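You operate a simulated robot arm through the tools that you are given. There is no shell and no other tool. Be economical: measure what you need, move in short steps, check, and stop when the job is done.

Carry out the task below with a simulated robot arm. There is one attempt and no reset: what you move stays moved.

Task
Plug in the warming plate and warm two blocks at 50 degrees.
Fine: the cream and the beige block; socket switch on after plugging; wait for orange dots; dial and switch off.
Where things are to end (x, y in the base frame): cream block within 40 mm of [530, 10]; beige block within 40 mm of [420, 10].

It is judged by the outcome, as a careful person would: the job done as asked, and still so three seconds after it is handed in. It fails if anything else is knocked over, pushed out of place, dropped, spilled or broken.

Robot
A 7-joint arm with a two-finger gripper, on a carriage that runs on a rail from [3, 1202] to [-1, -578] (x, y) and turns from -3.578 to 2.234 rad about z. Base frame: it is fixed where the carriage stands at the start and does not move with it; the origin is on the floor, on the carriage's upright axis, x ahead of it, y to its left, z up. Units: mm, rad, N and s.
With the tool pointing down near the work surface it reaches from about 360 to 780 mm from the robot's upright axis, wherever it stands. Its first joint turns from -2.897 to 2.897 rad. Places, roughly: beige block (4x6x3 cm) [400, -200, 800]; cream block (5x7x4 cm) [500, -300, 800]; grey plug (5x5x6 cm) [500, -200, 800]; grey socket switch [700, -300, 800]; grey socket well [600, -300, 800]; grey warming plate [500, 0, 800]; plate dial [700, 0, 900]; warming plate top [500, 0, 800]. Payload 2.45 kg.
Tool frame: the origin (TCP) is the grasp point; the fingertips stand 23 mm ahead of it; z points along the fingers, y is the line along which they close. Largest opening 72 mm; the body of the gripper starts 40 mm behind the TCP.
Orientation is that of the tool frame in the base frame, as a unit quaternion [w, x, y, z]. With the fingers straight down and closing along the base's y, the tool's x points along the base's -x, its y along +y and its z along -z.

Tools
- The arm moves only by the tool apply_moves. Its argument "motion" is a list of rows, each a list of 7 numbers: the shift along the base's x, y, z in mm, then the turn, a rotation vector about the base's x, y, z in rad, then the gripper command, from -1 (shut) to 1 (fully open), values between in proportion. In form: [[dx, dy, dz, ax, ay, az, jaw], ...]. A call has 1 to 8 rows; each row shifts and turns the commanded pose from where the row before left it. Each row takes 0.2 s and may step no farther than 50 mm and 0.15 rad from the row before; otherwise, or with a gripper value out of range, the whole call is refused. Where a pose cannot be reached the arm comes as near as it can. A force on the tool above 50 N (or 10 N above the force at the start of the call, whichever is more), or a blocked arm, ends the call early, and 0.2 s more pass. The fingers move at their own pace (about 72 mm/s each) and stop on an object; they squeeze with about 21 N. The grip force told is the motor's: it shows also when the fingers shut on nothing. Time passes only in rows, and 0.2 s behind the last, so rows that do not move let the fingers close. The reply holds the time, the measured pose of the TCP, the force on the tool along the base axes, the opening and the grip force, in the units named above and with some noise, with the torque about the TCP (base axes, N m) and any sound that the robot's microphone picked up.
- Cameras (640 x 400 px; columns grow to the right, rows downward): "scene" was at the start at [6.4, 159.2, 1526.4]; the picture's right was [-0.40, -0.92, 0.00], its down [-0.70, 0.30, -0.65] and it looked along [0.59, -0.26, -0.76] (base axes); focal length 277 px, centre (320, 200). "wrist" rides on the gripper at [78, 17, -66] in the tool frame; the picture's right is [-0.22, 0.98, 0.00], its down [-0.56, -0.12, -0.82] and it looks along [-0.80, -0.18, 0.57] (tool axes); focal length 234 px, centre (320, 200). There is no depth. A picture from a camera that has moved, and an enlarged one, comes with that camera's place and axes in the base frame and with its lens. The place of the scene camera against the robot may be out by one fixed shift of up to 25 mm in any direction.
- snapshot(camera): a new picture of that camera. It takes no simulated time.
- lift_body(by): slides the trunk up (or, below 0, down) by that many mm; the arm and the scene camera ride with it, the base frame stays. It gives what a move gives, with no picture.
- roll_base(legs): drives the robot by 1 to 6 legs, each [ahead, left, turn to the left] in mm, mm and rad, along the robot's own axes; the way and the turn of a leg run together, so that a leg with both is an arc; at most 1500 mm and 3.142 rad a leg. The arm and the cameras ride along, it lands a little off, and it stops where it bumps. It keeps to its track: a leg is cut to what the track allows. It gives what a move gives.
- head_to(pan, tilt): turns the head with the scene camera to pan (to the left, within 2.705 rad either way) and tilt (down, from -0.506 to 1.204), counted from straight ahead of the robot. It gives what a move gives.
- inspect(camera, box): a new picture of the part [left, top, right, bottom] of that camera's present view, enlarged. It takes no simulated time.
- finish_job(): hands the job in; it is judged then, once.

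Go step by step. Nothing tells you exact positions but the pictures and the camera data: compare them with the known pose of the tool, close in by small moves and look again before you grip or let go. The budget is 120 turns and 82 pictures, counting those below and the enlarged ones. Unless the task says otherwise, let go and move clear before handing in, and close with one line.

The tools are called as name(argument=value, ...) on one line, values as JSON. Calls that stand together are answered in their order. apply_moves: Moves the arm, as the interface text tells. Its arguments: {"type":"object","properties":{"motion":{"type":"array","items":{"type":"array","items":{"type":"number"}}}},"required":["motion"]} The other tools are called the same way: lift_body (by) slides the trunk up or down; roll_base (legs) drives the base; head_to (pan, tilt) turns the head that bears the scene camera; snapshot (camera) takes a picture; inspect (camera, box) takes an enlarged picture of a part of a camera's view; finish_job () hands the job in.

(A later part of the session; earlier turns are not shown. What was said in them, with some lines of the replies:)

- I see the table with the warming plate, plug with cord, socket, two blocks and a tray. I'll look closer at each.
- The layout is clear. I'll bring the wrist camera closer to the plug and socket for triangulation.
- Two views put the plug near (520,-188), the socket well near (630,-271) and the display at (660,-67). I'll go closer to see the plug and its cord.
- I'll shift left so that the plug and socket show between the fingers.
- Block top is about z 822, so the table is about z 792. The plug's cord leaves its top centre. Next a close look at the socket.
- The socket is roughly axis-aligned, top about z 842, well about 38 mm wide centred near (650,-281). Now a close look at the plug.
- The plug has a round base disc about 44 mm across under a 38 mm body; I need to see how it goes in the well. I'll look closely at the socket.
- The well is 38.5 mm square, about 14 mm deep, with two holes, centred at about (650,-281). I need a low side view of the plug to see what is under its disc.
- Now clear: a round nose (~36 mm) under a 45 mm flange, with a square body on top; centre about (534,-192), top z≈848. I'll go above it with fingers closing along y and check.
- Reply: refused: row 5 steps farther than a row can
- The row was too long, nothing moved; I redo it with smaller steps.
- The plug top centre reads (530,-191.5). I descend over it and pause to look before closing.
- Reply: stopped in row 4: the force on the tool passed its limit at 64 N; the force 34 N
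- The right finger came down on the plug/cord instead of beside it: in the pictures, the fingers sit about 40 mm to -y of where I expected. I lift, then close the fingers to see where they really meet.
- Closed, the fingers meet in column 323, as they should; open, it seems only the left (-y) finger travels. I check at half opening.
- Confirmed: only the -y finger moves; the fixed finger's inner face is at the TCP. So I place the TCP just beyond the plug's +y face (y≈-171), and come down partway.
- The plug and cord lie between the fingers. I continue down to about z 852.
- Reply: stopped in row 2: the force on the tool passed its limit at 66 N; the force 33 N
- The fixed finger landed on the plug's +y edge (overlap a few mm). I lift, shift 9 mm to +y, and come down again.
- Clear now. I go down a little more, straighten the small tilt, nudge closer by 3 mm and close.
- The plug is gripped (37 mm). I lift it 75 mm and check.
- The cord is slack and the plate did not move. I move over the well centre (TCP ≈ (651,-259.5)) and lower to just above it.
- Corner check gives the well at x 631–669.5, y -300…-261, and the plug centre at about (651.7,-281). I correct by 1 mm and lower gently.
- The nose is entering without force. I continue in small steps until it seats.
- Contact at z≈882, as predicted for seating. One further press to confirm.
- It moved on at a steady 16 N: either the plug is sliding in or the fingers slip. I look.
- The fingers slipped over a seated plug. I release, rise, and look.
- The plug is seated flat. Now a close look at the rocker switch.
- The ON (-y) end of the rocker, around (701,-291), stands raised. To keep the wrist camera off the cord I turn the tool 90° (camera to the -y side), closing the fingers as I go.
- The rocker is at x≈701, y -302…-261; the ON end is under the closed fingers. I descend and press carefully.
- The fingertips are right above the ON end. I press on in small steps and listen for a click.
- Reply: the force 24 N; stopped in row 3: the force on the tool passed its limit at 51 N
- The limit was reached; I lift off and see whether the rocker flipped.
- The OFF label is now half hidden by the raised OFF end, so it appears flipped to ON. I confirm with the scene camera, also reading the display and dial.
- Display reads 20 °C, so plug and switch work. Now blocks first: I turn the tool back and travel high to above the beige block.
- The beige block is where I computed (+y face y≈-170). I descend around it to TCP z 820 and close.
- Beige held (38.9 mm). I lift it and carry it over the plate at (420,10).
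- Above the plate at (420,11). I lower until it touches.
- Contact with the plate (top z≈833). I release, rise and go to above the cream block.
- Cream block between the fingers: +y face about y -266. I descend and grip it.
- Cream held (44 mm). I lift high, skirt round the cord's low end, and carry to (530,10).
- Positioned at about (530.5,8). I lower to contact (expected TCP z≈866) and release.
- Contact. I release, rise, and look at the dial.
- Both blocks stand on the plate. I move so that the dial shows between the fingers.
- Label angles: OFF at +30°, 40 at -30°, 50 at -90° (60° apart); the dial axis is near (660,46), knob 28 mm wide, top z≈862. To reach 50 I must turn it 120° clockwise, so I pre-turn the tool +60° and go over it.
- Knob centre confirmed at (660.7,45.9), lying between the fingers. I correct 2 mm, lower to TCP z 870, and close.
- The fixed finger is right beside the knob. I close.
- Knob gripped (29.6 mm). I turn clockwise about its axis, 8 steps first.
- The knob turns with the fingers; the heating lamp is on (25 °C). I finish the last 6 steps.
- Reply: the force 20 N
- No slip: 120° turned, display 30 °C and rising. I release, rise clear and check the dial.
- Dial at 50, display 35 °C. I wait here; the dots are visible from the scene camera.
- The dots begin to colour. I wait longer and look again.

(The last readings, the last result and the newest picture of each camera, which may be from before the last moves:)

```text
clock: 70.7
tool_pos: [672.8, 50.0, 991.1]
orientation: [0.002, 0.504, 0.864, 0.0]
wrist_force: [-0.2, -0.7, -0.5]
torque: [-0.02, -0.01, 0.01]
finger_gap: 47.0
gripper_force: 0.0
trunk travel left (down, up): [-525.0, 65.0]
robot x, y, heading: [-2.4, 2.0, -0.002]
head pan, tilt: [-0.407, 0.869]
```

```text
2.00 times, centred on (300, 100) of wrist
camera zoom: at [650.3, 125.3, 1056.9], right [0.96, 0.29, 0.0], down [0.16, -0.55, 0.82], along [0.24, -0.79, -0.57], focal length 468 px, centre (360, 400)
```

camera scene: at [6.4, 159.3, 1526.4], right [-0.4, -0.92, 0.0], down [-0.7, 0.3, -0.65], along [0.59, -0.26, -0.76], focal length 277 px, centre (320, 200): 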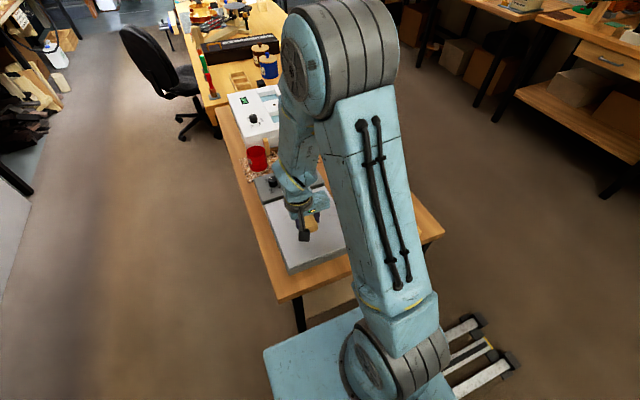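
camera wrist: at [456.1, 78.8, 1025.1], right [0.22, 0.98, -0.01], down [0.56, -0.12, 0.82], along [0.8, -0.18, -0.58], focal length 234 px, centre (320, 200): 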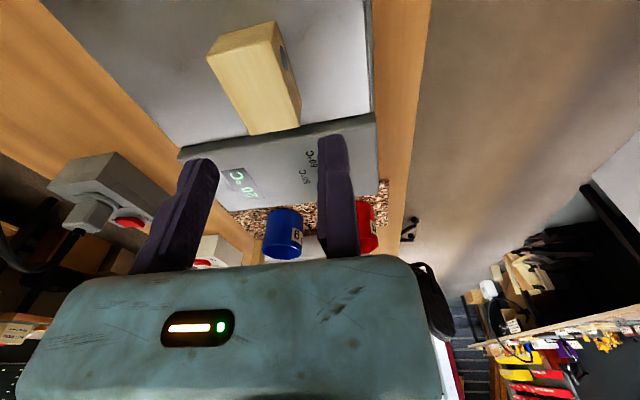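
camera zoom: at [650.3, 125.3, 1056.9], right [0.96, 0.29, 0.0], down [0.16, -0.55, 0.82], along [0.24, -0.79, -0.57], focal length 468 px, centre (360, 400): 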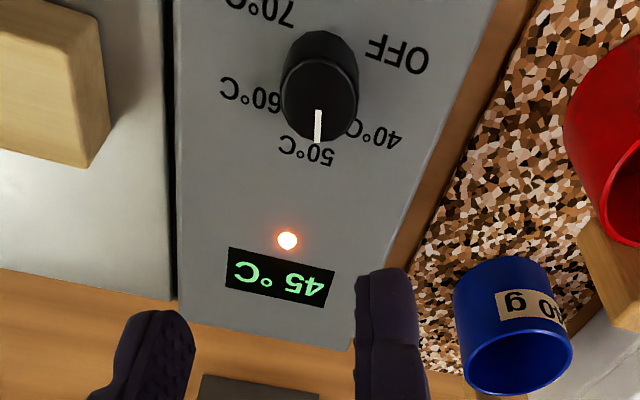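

45 °C, and the dots look reddish rather than plain orange. I keep waiting.

apply_moves(motion=[[0, 0, 0, 0, 0, 0, 0.3], [0, 0, 0, 0, 0, 0, 0.3], [0, 0, 0, 0, 0, 0, 0.3], [0, 0, 0, 0, 0, 0, 0.3], [0, 0, 0, 0, 0, 0, 0.3], [0, 0, 0, 0, 0, 0, 0.3], [0, 0, 0, 0, 0, 0, 0.3], [0, 0, 0, 0, 0, 0, 0.3]])

apply_moves(motion=[[0, 0, 0, 0, 0, 0, 0.3], [0, 0, 0, 0, 0, 0, 0.3], [0, 0, 0, 0, 0, 0, 0.3], [0, 0, 0, 0, 0, 0, 0.3], [0, 0, 0, 0, 0, 0, 0.3], [0, 0, 0, 0, 0, 0, 0.3], [0, 0, 0, 0, 0, 0, 0.3], [0, 0, 0, 0, 0, 0, 0.3]])

apply_moves(motion=[[0, 0, 0, 0, 0, 0, 0.3], [0, 0, 0, 0, 0, 0, 0.3], [0, 0, 0, 0, 0, 0, 0.3], [0, 0, 0, 0, 0, 0, 0.3], [0, 0, 0, 0, 0, 0, 0.3], [0, 0, 0, 0, 0, 0, 0.3], [0, 0, 0, 0, 0, 0, 0.3], [0, 0, 0, 0, 0, 0, 0.3]])

apply_moves(motion=[[0, 0, 0, 0, 0, 0, 0.3], [0, 0, 0, 0, 0, 0, 0.3], [0, 0, 0, 0, 0, 0, 0.3], [0, 0, 0, 0, 0, 0, 0.3], [0, 0, 0, 0, 0, 0, 0.3], [0, 0, 0, 0, 0, 0, 0.3], [0, 0, 0, 0, 0, 0, 0.3], [0, 0, 0, 0, 0, 0, 0.3]])

apply_moves(motion=[[0, 0, 0, 0, 0, 0, 0.3], [0, 0, 0, 0, 0, 0, 0.3], [0, 0, 0, 0, 0, 0, 0.3], [0, 0, 0, 0, 0, 0, 0.3], [0, 0, 0, 0, 0, 0, 0.3], [0, 0, 0, 0, 0, 0, 0.3], [0, 0, 0, 0, 0, 0, 0.3], [0, 0, 0, 0, 0, 0, 0.3]])

apply_moves(motion=[[0, 0, 0, 0, 0, 0, 0.3], [0, 0, 0, 0, 0, 0, 0.3], [0, 0, 0, 0, 0, 0, 0.3], [0, 0, 0, 0, 0, 0, 0.3], [0, 0, 0, 0, 0, 0, 0.3], [0, 0, 0, 0, 0, 0, 0.3], [0, 0, 0, 0, 0, 0, 0.3], [0, 0, 0, 0, 0, 0, 0.3]])

inspect(camera="scene", box=[280, 185, 330, 245])

inspect(camera="wrist", box=[180, 0, 420, 200])

```text
clock: 72.5
tool_pos: [671.5, 49.7, 990.1]
orientation: [0.002, 0.505, 0.863, 0.0]
wrist_force: [-0.8, -0.8, 0.2]
torque: [0.0, -0.01, 0.0]
finger_gap: 46.7
gripper_force: 0.1
trunk travel left (down, up): [-525.0, 65.0]
robot x, y, heading: [-2.2, 0.4, -0.0]
head pan, tilt: [-0.407, 0.869]
```

```text
clock: 74.3
tool_pos: [673.0, 50.2, 990.8]
orientation: [0.002, 0.504, 0.864, 0.0]
wrist_force: [0.9, -0.1, 0.0]
torque: [0.03, -0.02, 0.03]
finger_gap: 47.0
gripper_force: 0.1
trunk travel left (down, up): [-525.0, 65.0]
robot x, y, heading: [2.6, 1.3, -0.003]
head pan, tilt: [-0.407, 0.869]
```

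```text
clock: 76.1
tool_pos: [672.2, 49.8, 989.7]
orientation: [0.002, 0.504, 0.863, -0.001]
wrist_force: [0.5, -0.4, -0.2]
torque: [-0.04, -0.02, -0.01]
finger_gap: 46.4
gripper_force: 0.1
trunk travel left (down, up): [-525.0, 65.0]
robot x, y, heading: [-1.6, -0.5, -0.001]
head pan, tilt: [-0.407, 0.869]
```

```text
clock: 77.9
tool_pos: [673.1, 50.8, 990.8]
orientation: [0.002, 0.505, 0.863, 0.0]
wrist_force: [-0.6, -0.6, 0.1]
torque: [-0.01, 0.0, -0.01]
finger_gap: 46.9
gripper_force: 0.1
trunk travel left (down, up): [-525.0, 65.0]
robot x, y, heading: [2.6, 1.1, -0.003]
head pan, tilt: [-0.407, 0.869]
```

```text
clock: 79.7
tool_pos: [672.7, 50.2, 990.1]
orientation: [0.002, 0.505, 0.863, 0.0]
wrist_force: [-0.2, -0.5, 0.2]
torque: [0.0, 0.01, -0.02]
finger_gap: 46.7
gripper_force: 0.1
trunk travel left (down, up): [-525.0, 65.0]
robot x, y, heading: [-1.3, 3.2, 0.001]
head pan, tilt: [-0.407, 0.869]
```

```text
clock: 81.5
tool_pos: [672.5, 50.1, 990.6]
orientation: [0.002, 0.504, 0.864, 0.0]
wrist_force: [-0.1, -0.3, 0.0]
torque: [0.01, -0.02, 0.0]
finger_gap: 46.7
gripper_force: 0.1
trunk travel left (down, up): [-525.0, 65.0]
robot x, y, heading: [-0.6, -1.2, -0.002]
head pan, tilt: [-0.407, 0.869]
```

```text
6.67 times, centred on (305, 215) of scene
camera zoom: at [6.4, 159.3, 1526.4], right [-0.4, -0.92, 0.0], down [-0.7, 0.3, -0.65], along [0.59, -0.26, -0.76], focal length 1845 px, centre (420, 100)
```

zoom: 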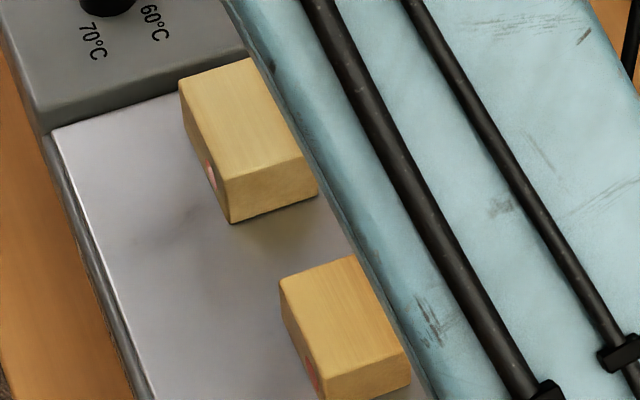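

```text
2.00 times, centred on (300, 100) of wrist
camera zoom: at [650.3, 125.3, 1056.9], right [0.96, 0.29, 0.0], down [0.16, -0.55, 0.82], along [0.24, -0.79, -0.57], focal length 468 px, centre (360, 400)
```

zoom: 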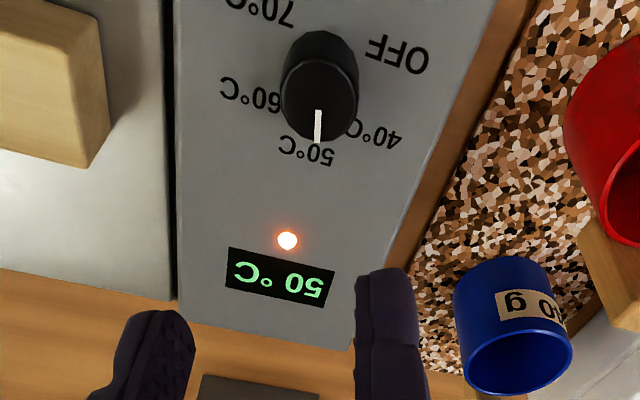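

50 °C reached. I take one proper side view of the dots with the wrist camera.

apply_moves(motion=[[-38, 20, -10, 0, 0, 0, 0.3], [-38, 20, -10, 0, 0, 0, 0.3], [-38, 20, -10, 0, 0, 0, 0.3]])

snapshot(camera="wrist")

```text
clock: 82.3
tool_pos: [557.4, 109.9, 958.9]
orientation: [0.002, 0.504, 0.864, -0.001]
wrist_force: [0.4, -0.3, 0.3]
torque: [0.01, 0.02, 0.01]
finger_gap: 46.8
gripper_force: 0.1
trunk travel left (down, up): [-525.0, 65.0]
robot x, y, heading: [-0.1, -0.2, -0.0]
head pan, tilt: [-0.407, 0.869]
```

```text
11 pictures are left
camera wrist: at [535.5, 184.6, 1026.1], right [0.96, 0.29, 0.0], down [0.16, -0.55, 0.82], along [0.24, -0.79, -0.57], focal length 234 px, centre (320, 200)
```

wrist: 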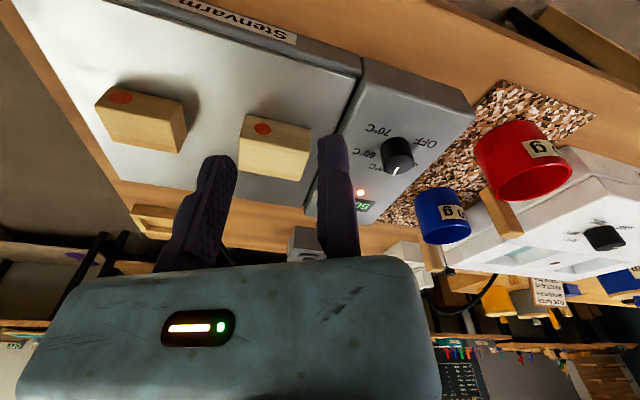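

Both dots are orange. Now I return to the dial to turn it OFF, checking before I lower.

apply_moves(motion=[[39.5, -18.5, 0, 0, 0, 0, 0.4], [39.5, -18.5, 0, 0, 0, 0, 0.4], [39.5, -18.5, 0, 0, 0, 0, 0.4], [0, 0, -30, 0, 0, 0, 0.4], [0, 0, -18, 0, 0, 0, 0.4]])

inspect(camera="wrist", box=[180, 40, 420, 240])

```text
clock: 83.5
tool_pos: [676.4, 55.1, 912.9]
orientation: [0.002, 0.505, 0.863, 0.0]
wrist_force: [-0.3, 0.7, 0.8]
torque: [0.0, 0.01, 0.02]
finger_gap: 50.5
gripper_force: 0.0
trunk travel left (down, up): [-525.0, 65.0]
robot x, y, heading: [2.7, -4.9, -0.002]
head pan, tilt: [-0.407, 0.869]
```

```text
2.00 times, centred on (300, 140) of wrist
camera zoom: at [653.6, 130.3, 978.5], right [0.96, 0.29, 0.0], down [0.16, -0.55, 0.82], along [0.24, -0.79, -0.57], focal length 468 px, centre (360, 320)
```

zoom: 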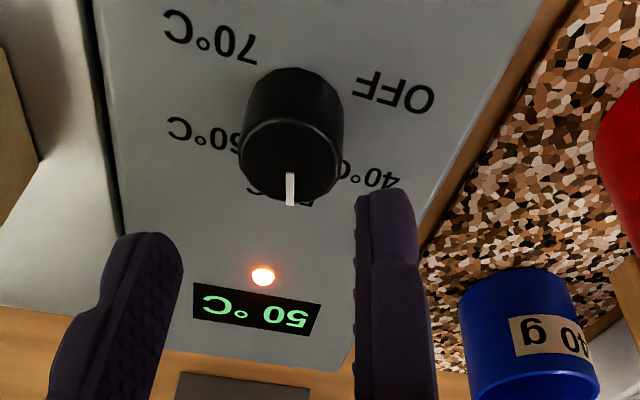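

Knob centre reads (659,42.6); I shift by (-1.9,-4) mm, lower and close.

apply_moves(motion=[[-1.9, -4, -18, 0, 0, 0, 0.3], [0, 0, -15, 0, 0, 0, 0.3], [0, 0, -9.5, 0, 0, 0, 0.3], [0, 0, 0, 0, 0, 0, 0], [0, 0, 0, 0, 0, 0, -1], [0, 0, 0, 0, 0, 0, -1], [0, 0, 0, 0, 0, 0, -1]])

```text
clock: 85.1
tool_pos: [671.7, 49.9, 869.0]
orientation: [0.001, 0.506, 0.863, -0.002]
wrist_force: [-16.3, -10.1, -4.3]
torque: [-0.17, 0.25, 0.06]
finger_gap: 29.0
gripper_force: 45.1
trunk travel left (down, up): [-525.0, 65.0]
robot x, y, heading: [-0.8, -0.5, 0.005]
head pan, tilt: [-0.407, 0.869]
```

Gripped. I relieve the side load slightly and turn counter-clockwise 120°, in two calls.

apply_moves(motion=[[-1.5, -0.9, 0, 0, 0, 0, -1], [-1.41, 2.13, 0, 0, 0, 0.1496, -1], [-1.71, 1.88, 0, 0, 0, 0.1496, -1], [-1.96, 1.61, 0, 0, 0, 0.1496, -1], [-2.19, 1.3, 0, 0, 0, 0.1496, -1], [-2.35, 0.95, 0, 0, 0, 0.1496, -1], [-2.47, 0.6, 0, 0, 0, 0.1496, -1], [-2.53, 0.22, 0, 0, 0, 0.1496, -1]])

```text
clock: 86.9
tool_pos: [660.5, 60.4, 869.2]
orientation: [0.003, 0.004, 1.0, 0.001]
wrist_force: [23.7, -7.9, -7.9]
torque: [-0.08, -1.03, 0.37]
finger_gap: 28.6
gripper_force: 44.9
trunk travel left (down, up): [-525.0, 65.0]
robot x, y, heading: [1.6, -2.6, -0.001]
head pan, tilt: [-0.407, 0.869]
```

apply_moves(motion=[[-1.9, -0.3, 0, 0, 0, 0.1496, -1], [-1.9, -0.7, 0, 0, 0, 0.1496, -1], [-1.9, -1.0, 0, 0, 0, 0.1496, -1], [-1.9, -1.3, 0, 0, 0, 0.1496, -1], [-1.8, -1.6, 0, 0, 0, 0.1496, -1], [-1.6, -1.84, 0, 0, 0, 0.1496, -1], [-1.4, -2.0, 0, 0, 0, 0.1496, -1]])

inspect(camera="wrist", box=[180, 40, 420, 240])

```text
clock: 88.5
tool_pos: [644.8, 51.9, 870.3]
orientation: [0.0, -0.496, 0.869, 0.001]
wrist_force: [5.7, 7.7, 8.1]
torque: [-0.36, -0.91, -0.24]
finger_gap: 29.5
gripper_force: 45.4
trunk travel left (down, up): [-525.0, 65.0]
robot x, y, heading: [0.6, -2.9, 0.002]
head pan, tilt: [-0.407, 0.869]
```

```text
2.00 times, centred on (300, 140) of wrist
camera zoom: at [591.2, -7.3, 936.1], right [-0.73, 0.68, 0.0], down [0.39, 0.42, 0.82], along [0.56, 0.6, -0.57], focal length 468 px, centre (360, 320)
```

zoom: 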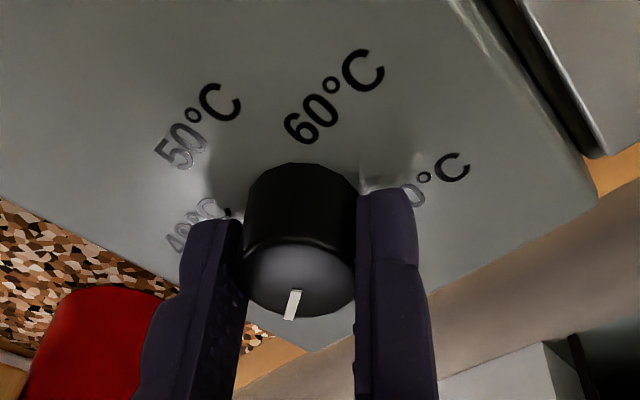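

The pointer is back at the start angle. I release, rise and verify, then head to the switch.

apply_moves(motion=[[0, 0, 0, 0, 0, 0, -0.1], [0, 0, 0, 0, 0, 0, 0.3], [0, 0, 0, 0, 0, 0, 0.3], [0, 0, 30, 0, 0, 0, 0.3], [0, 0, 45, 0, 0, 0, 0.3], [0, 0, 45, 0, 0, 0, 0.3], [0, 0, 30, 0, 0, 0, 0]])

snapshot(camera="wrist")

```text
clock: 90.1
tool_pos: [644.4, 52.1, 1019.8]
orientation: [0.001, -0.496, 0.869, 0.002]
wrist_force: [-0.1, 0.1, 0.0]
torque: [-0.01, 0.01, -0.03]
finger_gap: 36.1
gripper_force: 0.0
trunk travel left (down, up): [-525.0, 65.0]
robot x, y, heading: [-0.1, 0.1, 0.001]
head pan, tilt: [-0.407, 0.869]
```

```text
8 pictures are left
camera wrist: at [590.2, -6.0, 1086.7], right [-0.73, 0.69, 0.0], down [0.39, 0.42, 0.82], along [0.56, 0.6, -0.57], focal length 234 px, centre (320, 200)
```

wrist: 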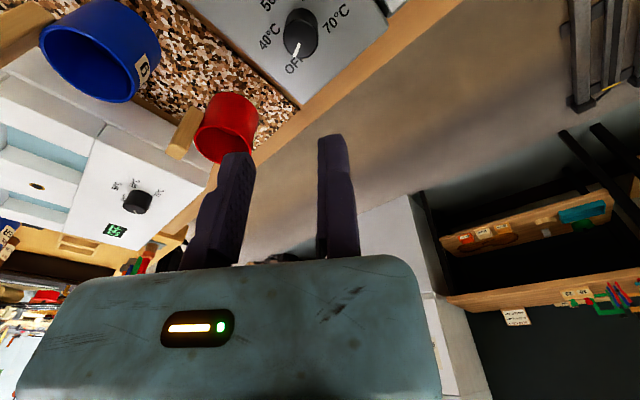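

Dial is at OFF. Now to the switch: I travel high to above the OFF (+y) end at about (702,-268).

apply_moves(motion=[[7.3, -40, 0, 0, 0, 0.0665, -1], [7.3, -40, 0, 0, 0, 0.0665, -1], [7.3, -40, 0, 0, 0, 0.0665, -1], [7.3, -40, 0, 0, 0, 0.0665, -1], [7.3, -40, 0, 0, 0, 0.0665, -1], [7.3, -40, 0, 0, 0, 0.0665, -1], [7.3, -40, 0, 0, 0, 0.0665, -1], [6.5, -40, 0, 0, 0, 0.0665, -1]])

apply_moves(motion=[[0, 0, -40, 0, 0, 0, -1], [0, 0, -40, 0, 0, 0, -1], [0, 0, -30, 0, 0, 0, -1], [0, 0, -20, 0, 0, 0, -1]])

inspect(camera="wrist", box=[240, 20, 400, 160])

```text
clock: 91.9
tool_pos: [703.3, -269.1, 1022.8]
orientation: [0.002, -0.706, 0.708, 0.001]
wrist_force: [0.3, 0.4, 1.0]
torque: [-0.04, 0.02, 0.0]
finger_gap: 0.1
gripper_force: 21.0
trunk travel left (down, up): [-525.0, 65.0]
robot x, y, heading: [-0.3, -0.6, 0.003]
head pan, tilt: [-0.407, 0.869]
```

```text
clock: 92.9
tool_pos: [704.0, -268.6, 890.6]
orientation: [0.001, -0.706, 0.709, 0.002]
wrist_force: [-0.6, 0.0, 0.2]
torque: [-0.04, -0.02, -0.04]
finger_gap: 0.2
gripper_force: 20.8
trunk travel left (down, up): [-525.0, 65.0]
robot x, y, heading: [-0.6, -0.0, 0.002]
head pan, tilt: [-0.407, 0.869]
```

```text
2.86 times, centred on (320, 90) of wrist
camera zoom: at [687.3, -347.1, 956.6], right [-0.98, 0.22, 0.0], down [0.13, 0.56, 0.82], along [0.18, 0.8, -0.57], focal length 669 px, centre (320, 514)
```

zoom: 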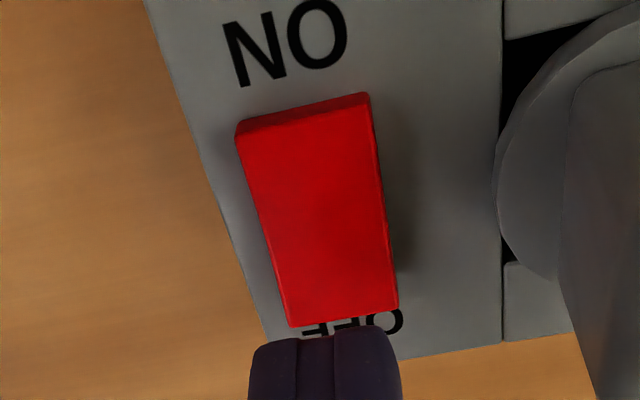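

The OFF end's edge is at y≈-267, so I shift 7 mm to -y and press.

apply_moves(motion=[[-2, -7, 0, 0, 0, 0, -1], [0, 0, -8, 0, 0, 0, -1], [0, 0, -4, 0, 0, 0, -1], [0, 0, -3, 0, 0, 0, -1], [0, 0, -2, 0, 0, 0, -1], [0, 0, -2, 0, 0, 0, -1], [0, 0, -2, 0, 0, 0, -1]])

```text
clock: 94.5
tool_pos: [701.0, -274.1, 872.2]
orientation: [0.002, -0.705, 0.709, 0.0]
wrist_force: [0.8, 2.5, 19.0]
torque: [-0.01, 0.15, -0.1]
finger_gap: 0.2
gripper_force: 28.0
trunk travel left (down, up): [-525.0, 65.0]
robot x, y, heading: [-0.6, -1.3, -0.002]
head pan, tilt: [-0.407, 0.869]
```

apply_moves(motion=[[0, 0, -2, 0, 0, 0, -1], [0, 0, -2, 0, 0, 0, -1], [0, 0, -2, 0, 0, 0, -1]])

apply_moves(motion=[[0, 0, 20, 0, 0, 0, -1], [0, 0, 40, 0, 0, 0, -1], [0, 0, 40, 0, 0, 0, -1], [0, 0, 40, 0, 0, 0, -1]])

snapshot(camera="wrist")

```text
clock: 95.2
tool_pos: [703.1, -275.2, 872.3]
orientation: [0.005, -0.706, 0.709, -0.006]
wrist_force: [-3.9, 1.4, 17.7]
torque: [-0.07, 0.24, -0.05]
finger_gap: 0.0
gripper_force: 28.6
trunk travel left (down, up): [-525.0, 65.0]
robot x, y, heading: [3.0, -0.1, -0.004]
head pan, tilt: [-0.407, 0.869]
stopped in row 3: the force on the tool passed its limit at 52 N (the readings are from after the stop); the commanded pose is now the measured one
```

```text
clock: 96.2
tool_pos: [703.6, -274.9, 1010.1]
orientation: [0.003, -0.706, 0.708, -0.003]
wrist_force: [0.4, -0.8, 0.2]
torque: [0.03, 0.01, 0.03]
finger_gap: 0.0
gripper_force: 28.4
trunk travel left (down, up): [-525.0, 65.0]
robot x, y, heading: [-0.1, 0.0, 0.001]
head pan, tilt: [-0.407, 0.869]
```

```text
6 pictures are left
camera wrist: at [685.2, -353.4, 1076.6], right [-0.98, 0.22, -0.01], down [0.12, 0.56, 0.82], along [0.19, 0.8, -0.57], focal length 234 px, centre (320, 200)
```

wrist: 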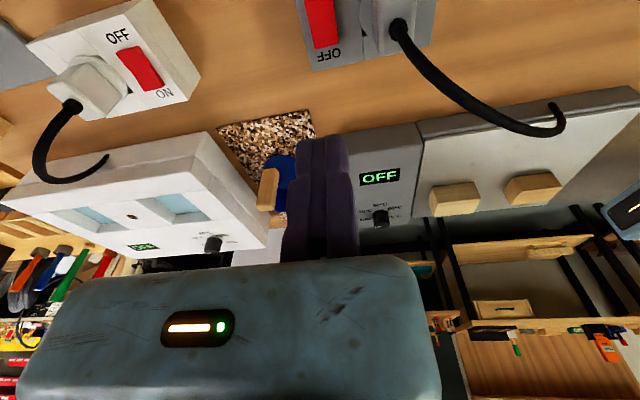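

The display reads OFF and the OFF end is pressed. One last overall look with the arm moved aside.

apply_moves(motion=[[0, -40, 20, 0, 0, 0, -1], [0, -40, 20, 0, 0, 0, -1], [0, -40, 0, 0, 0, 0, -1]])

inspect(camera="scene", box=[220, 120, 420, 270])

```text
clock: 97.0
tool_pos: [673.8, -361.1, 1026.8]
orientation: [0.004, -0.705, 0.709, -0.004]
wrist_force: [-1.5, 0.8, 1.4]
torque: [-0.04, -0.1, -0.01]
finger_gap: 0.0
gripper_force: 28.6
out of reach, approached as far as the arm can: row 2, 3
trunk travel left (down, up): [-525.0, 65.0]
robot x, y, heading: [0.8, -0.6, 0.001]
head pan, tilt: [-0.407, 0.869]
```

```text
2.67 times, centred on (320, 195) of scene
camera zoom: at [2.9, 159.5, 1526.5], right [-0.4, -0.92, 0.0], down [-0.7, 0.3, -0.65], along [0.59, -0.26, -0.76], focal length 738 px, centre (320, 213)
```

zoom: 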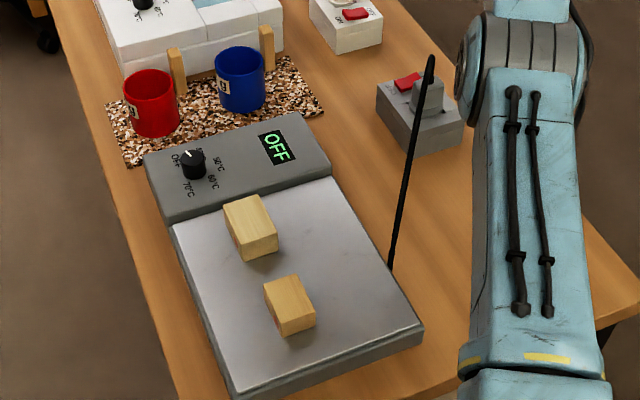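

Everything is in place: plug in, dial OFF, switch OFF, and both warmed blocks on the plate near (530,10) and (420,10). I hand it in.

finish_job()

```text
The job is handed in.
```

The job is handed in: I plugged in the warming plate and warmed the cream and beige blocks at 50 °C until both dots turned orange. The dial and socket switch are off again, and the blocks stand on the plate near (530, 10) and (420, 10).
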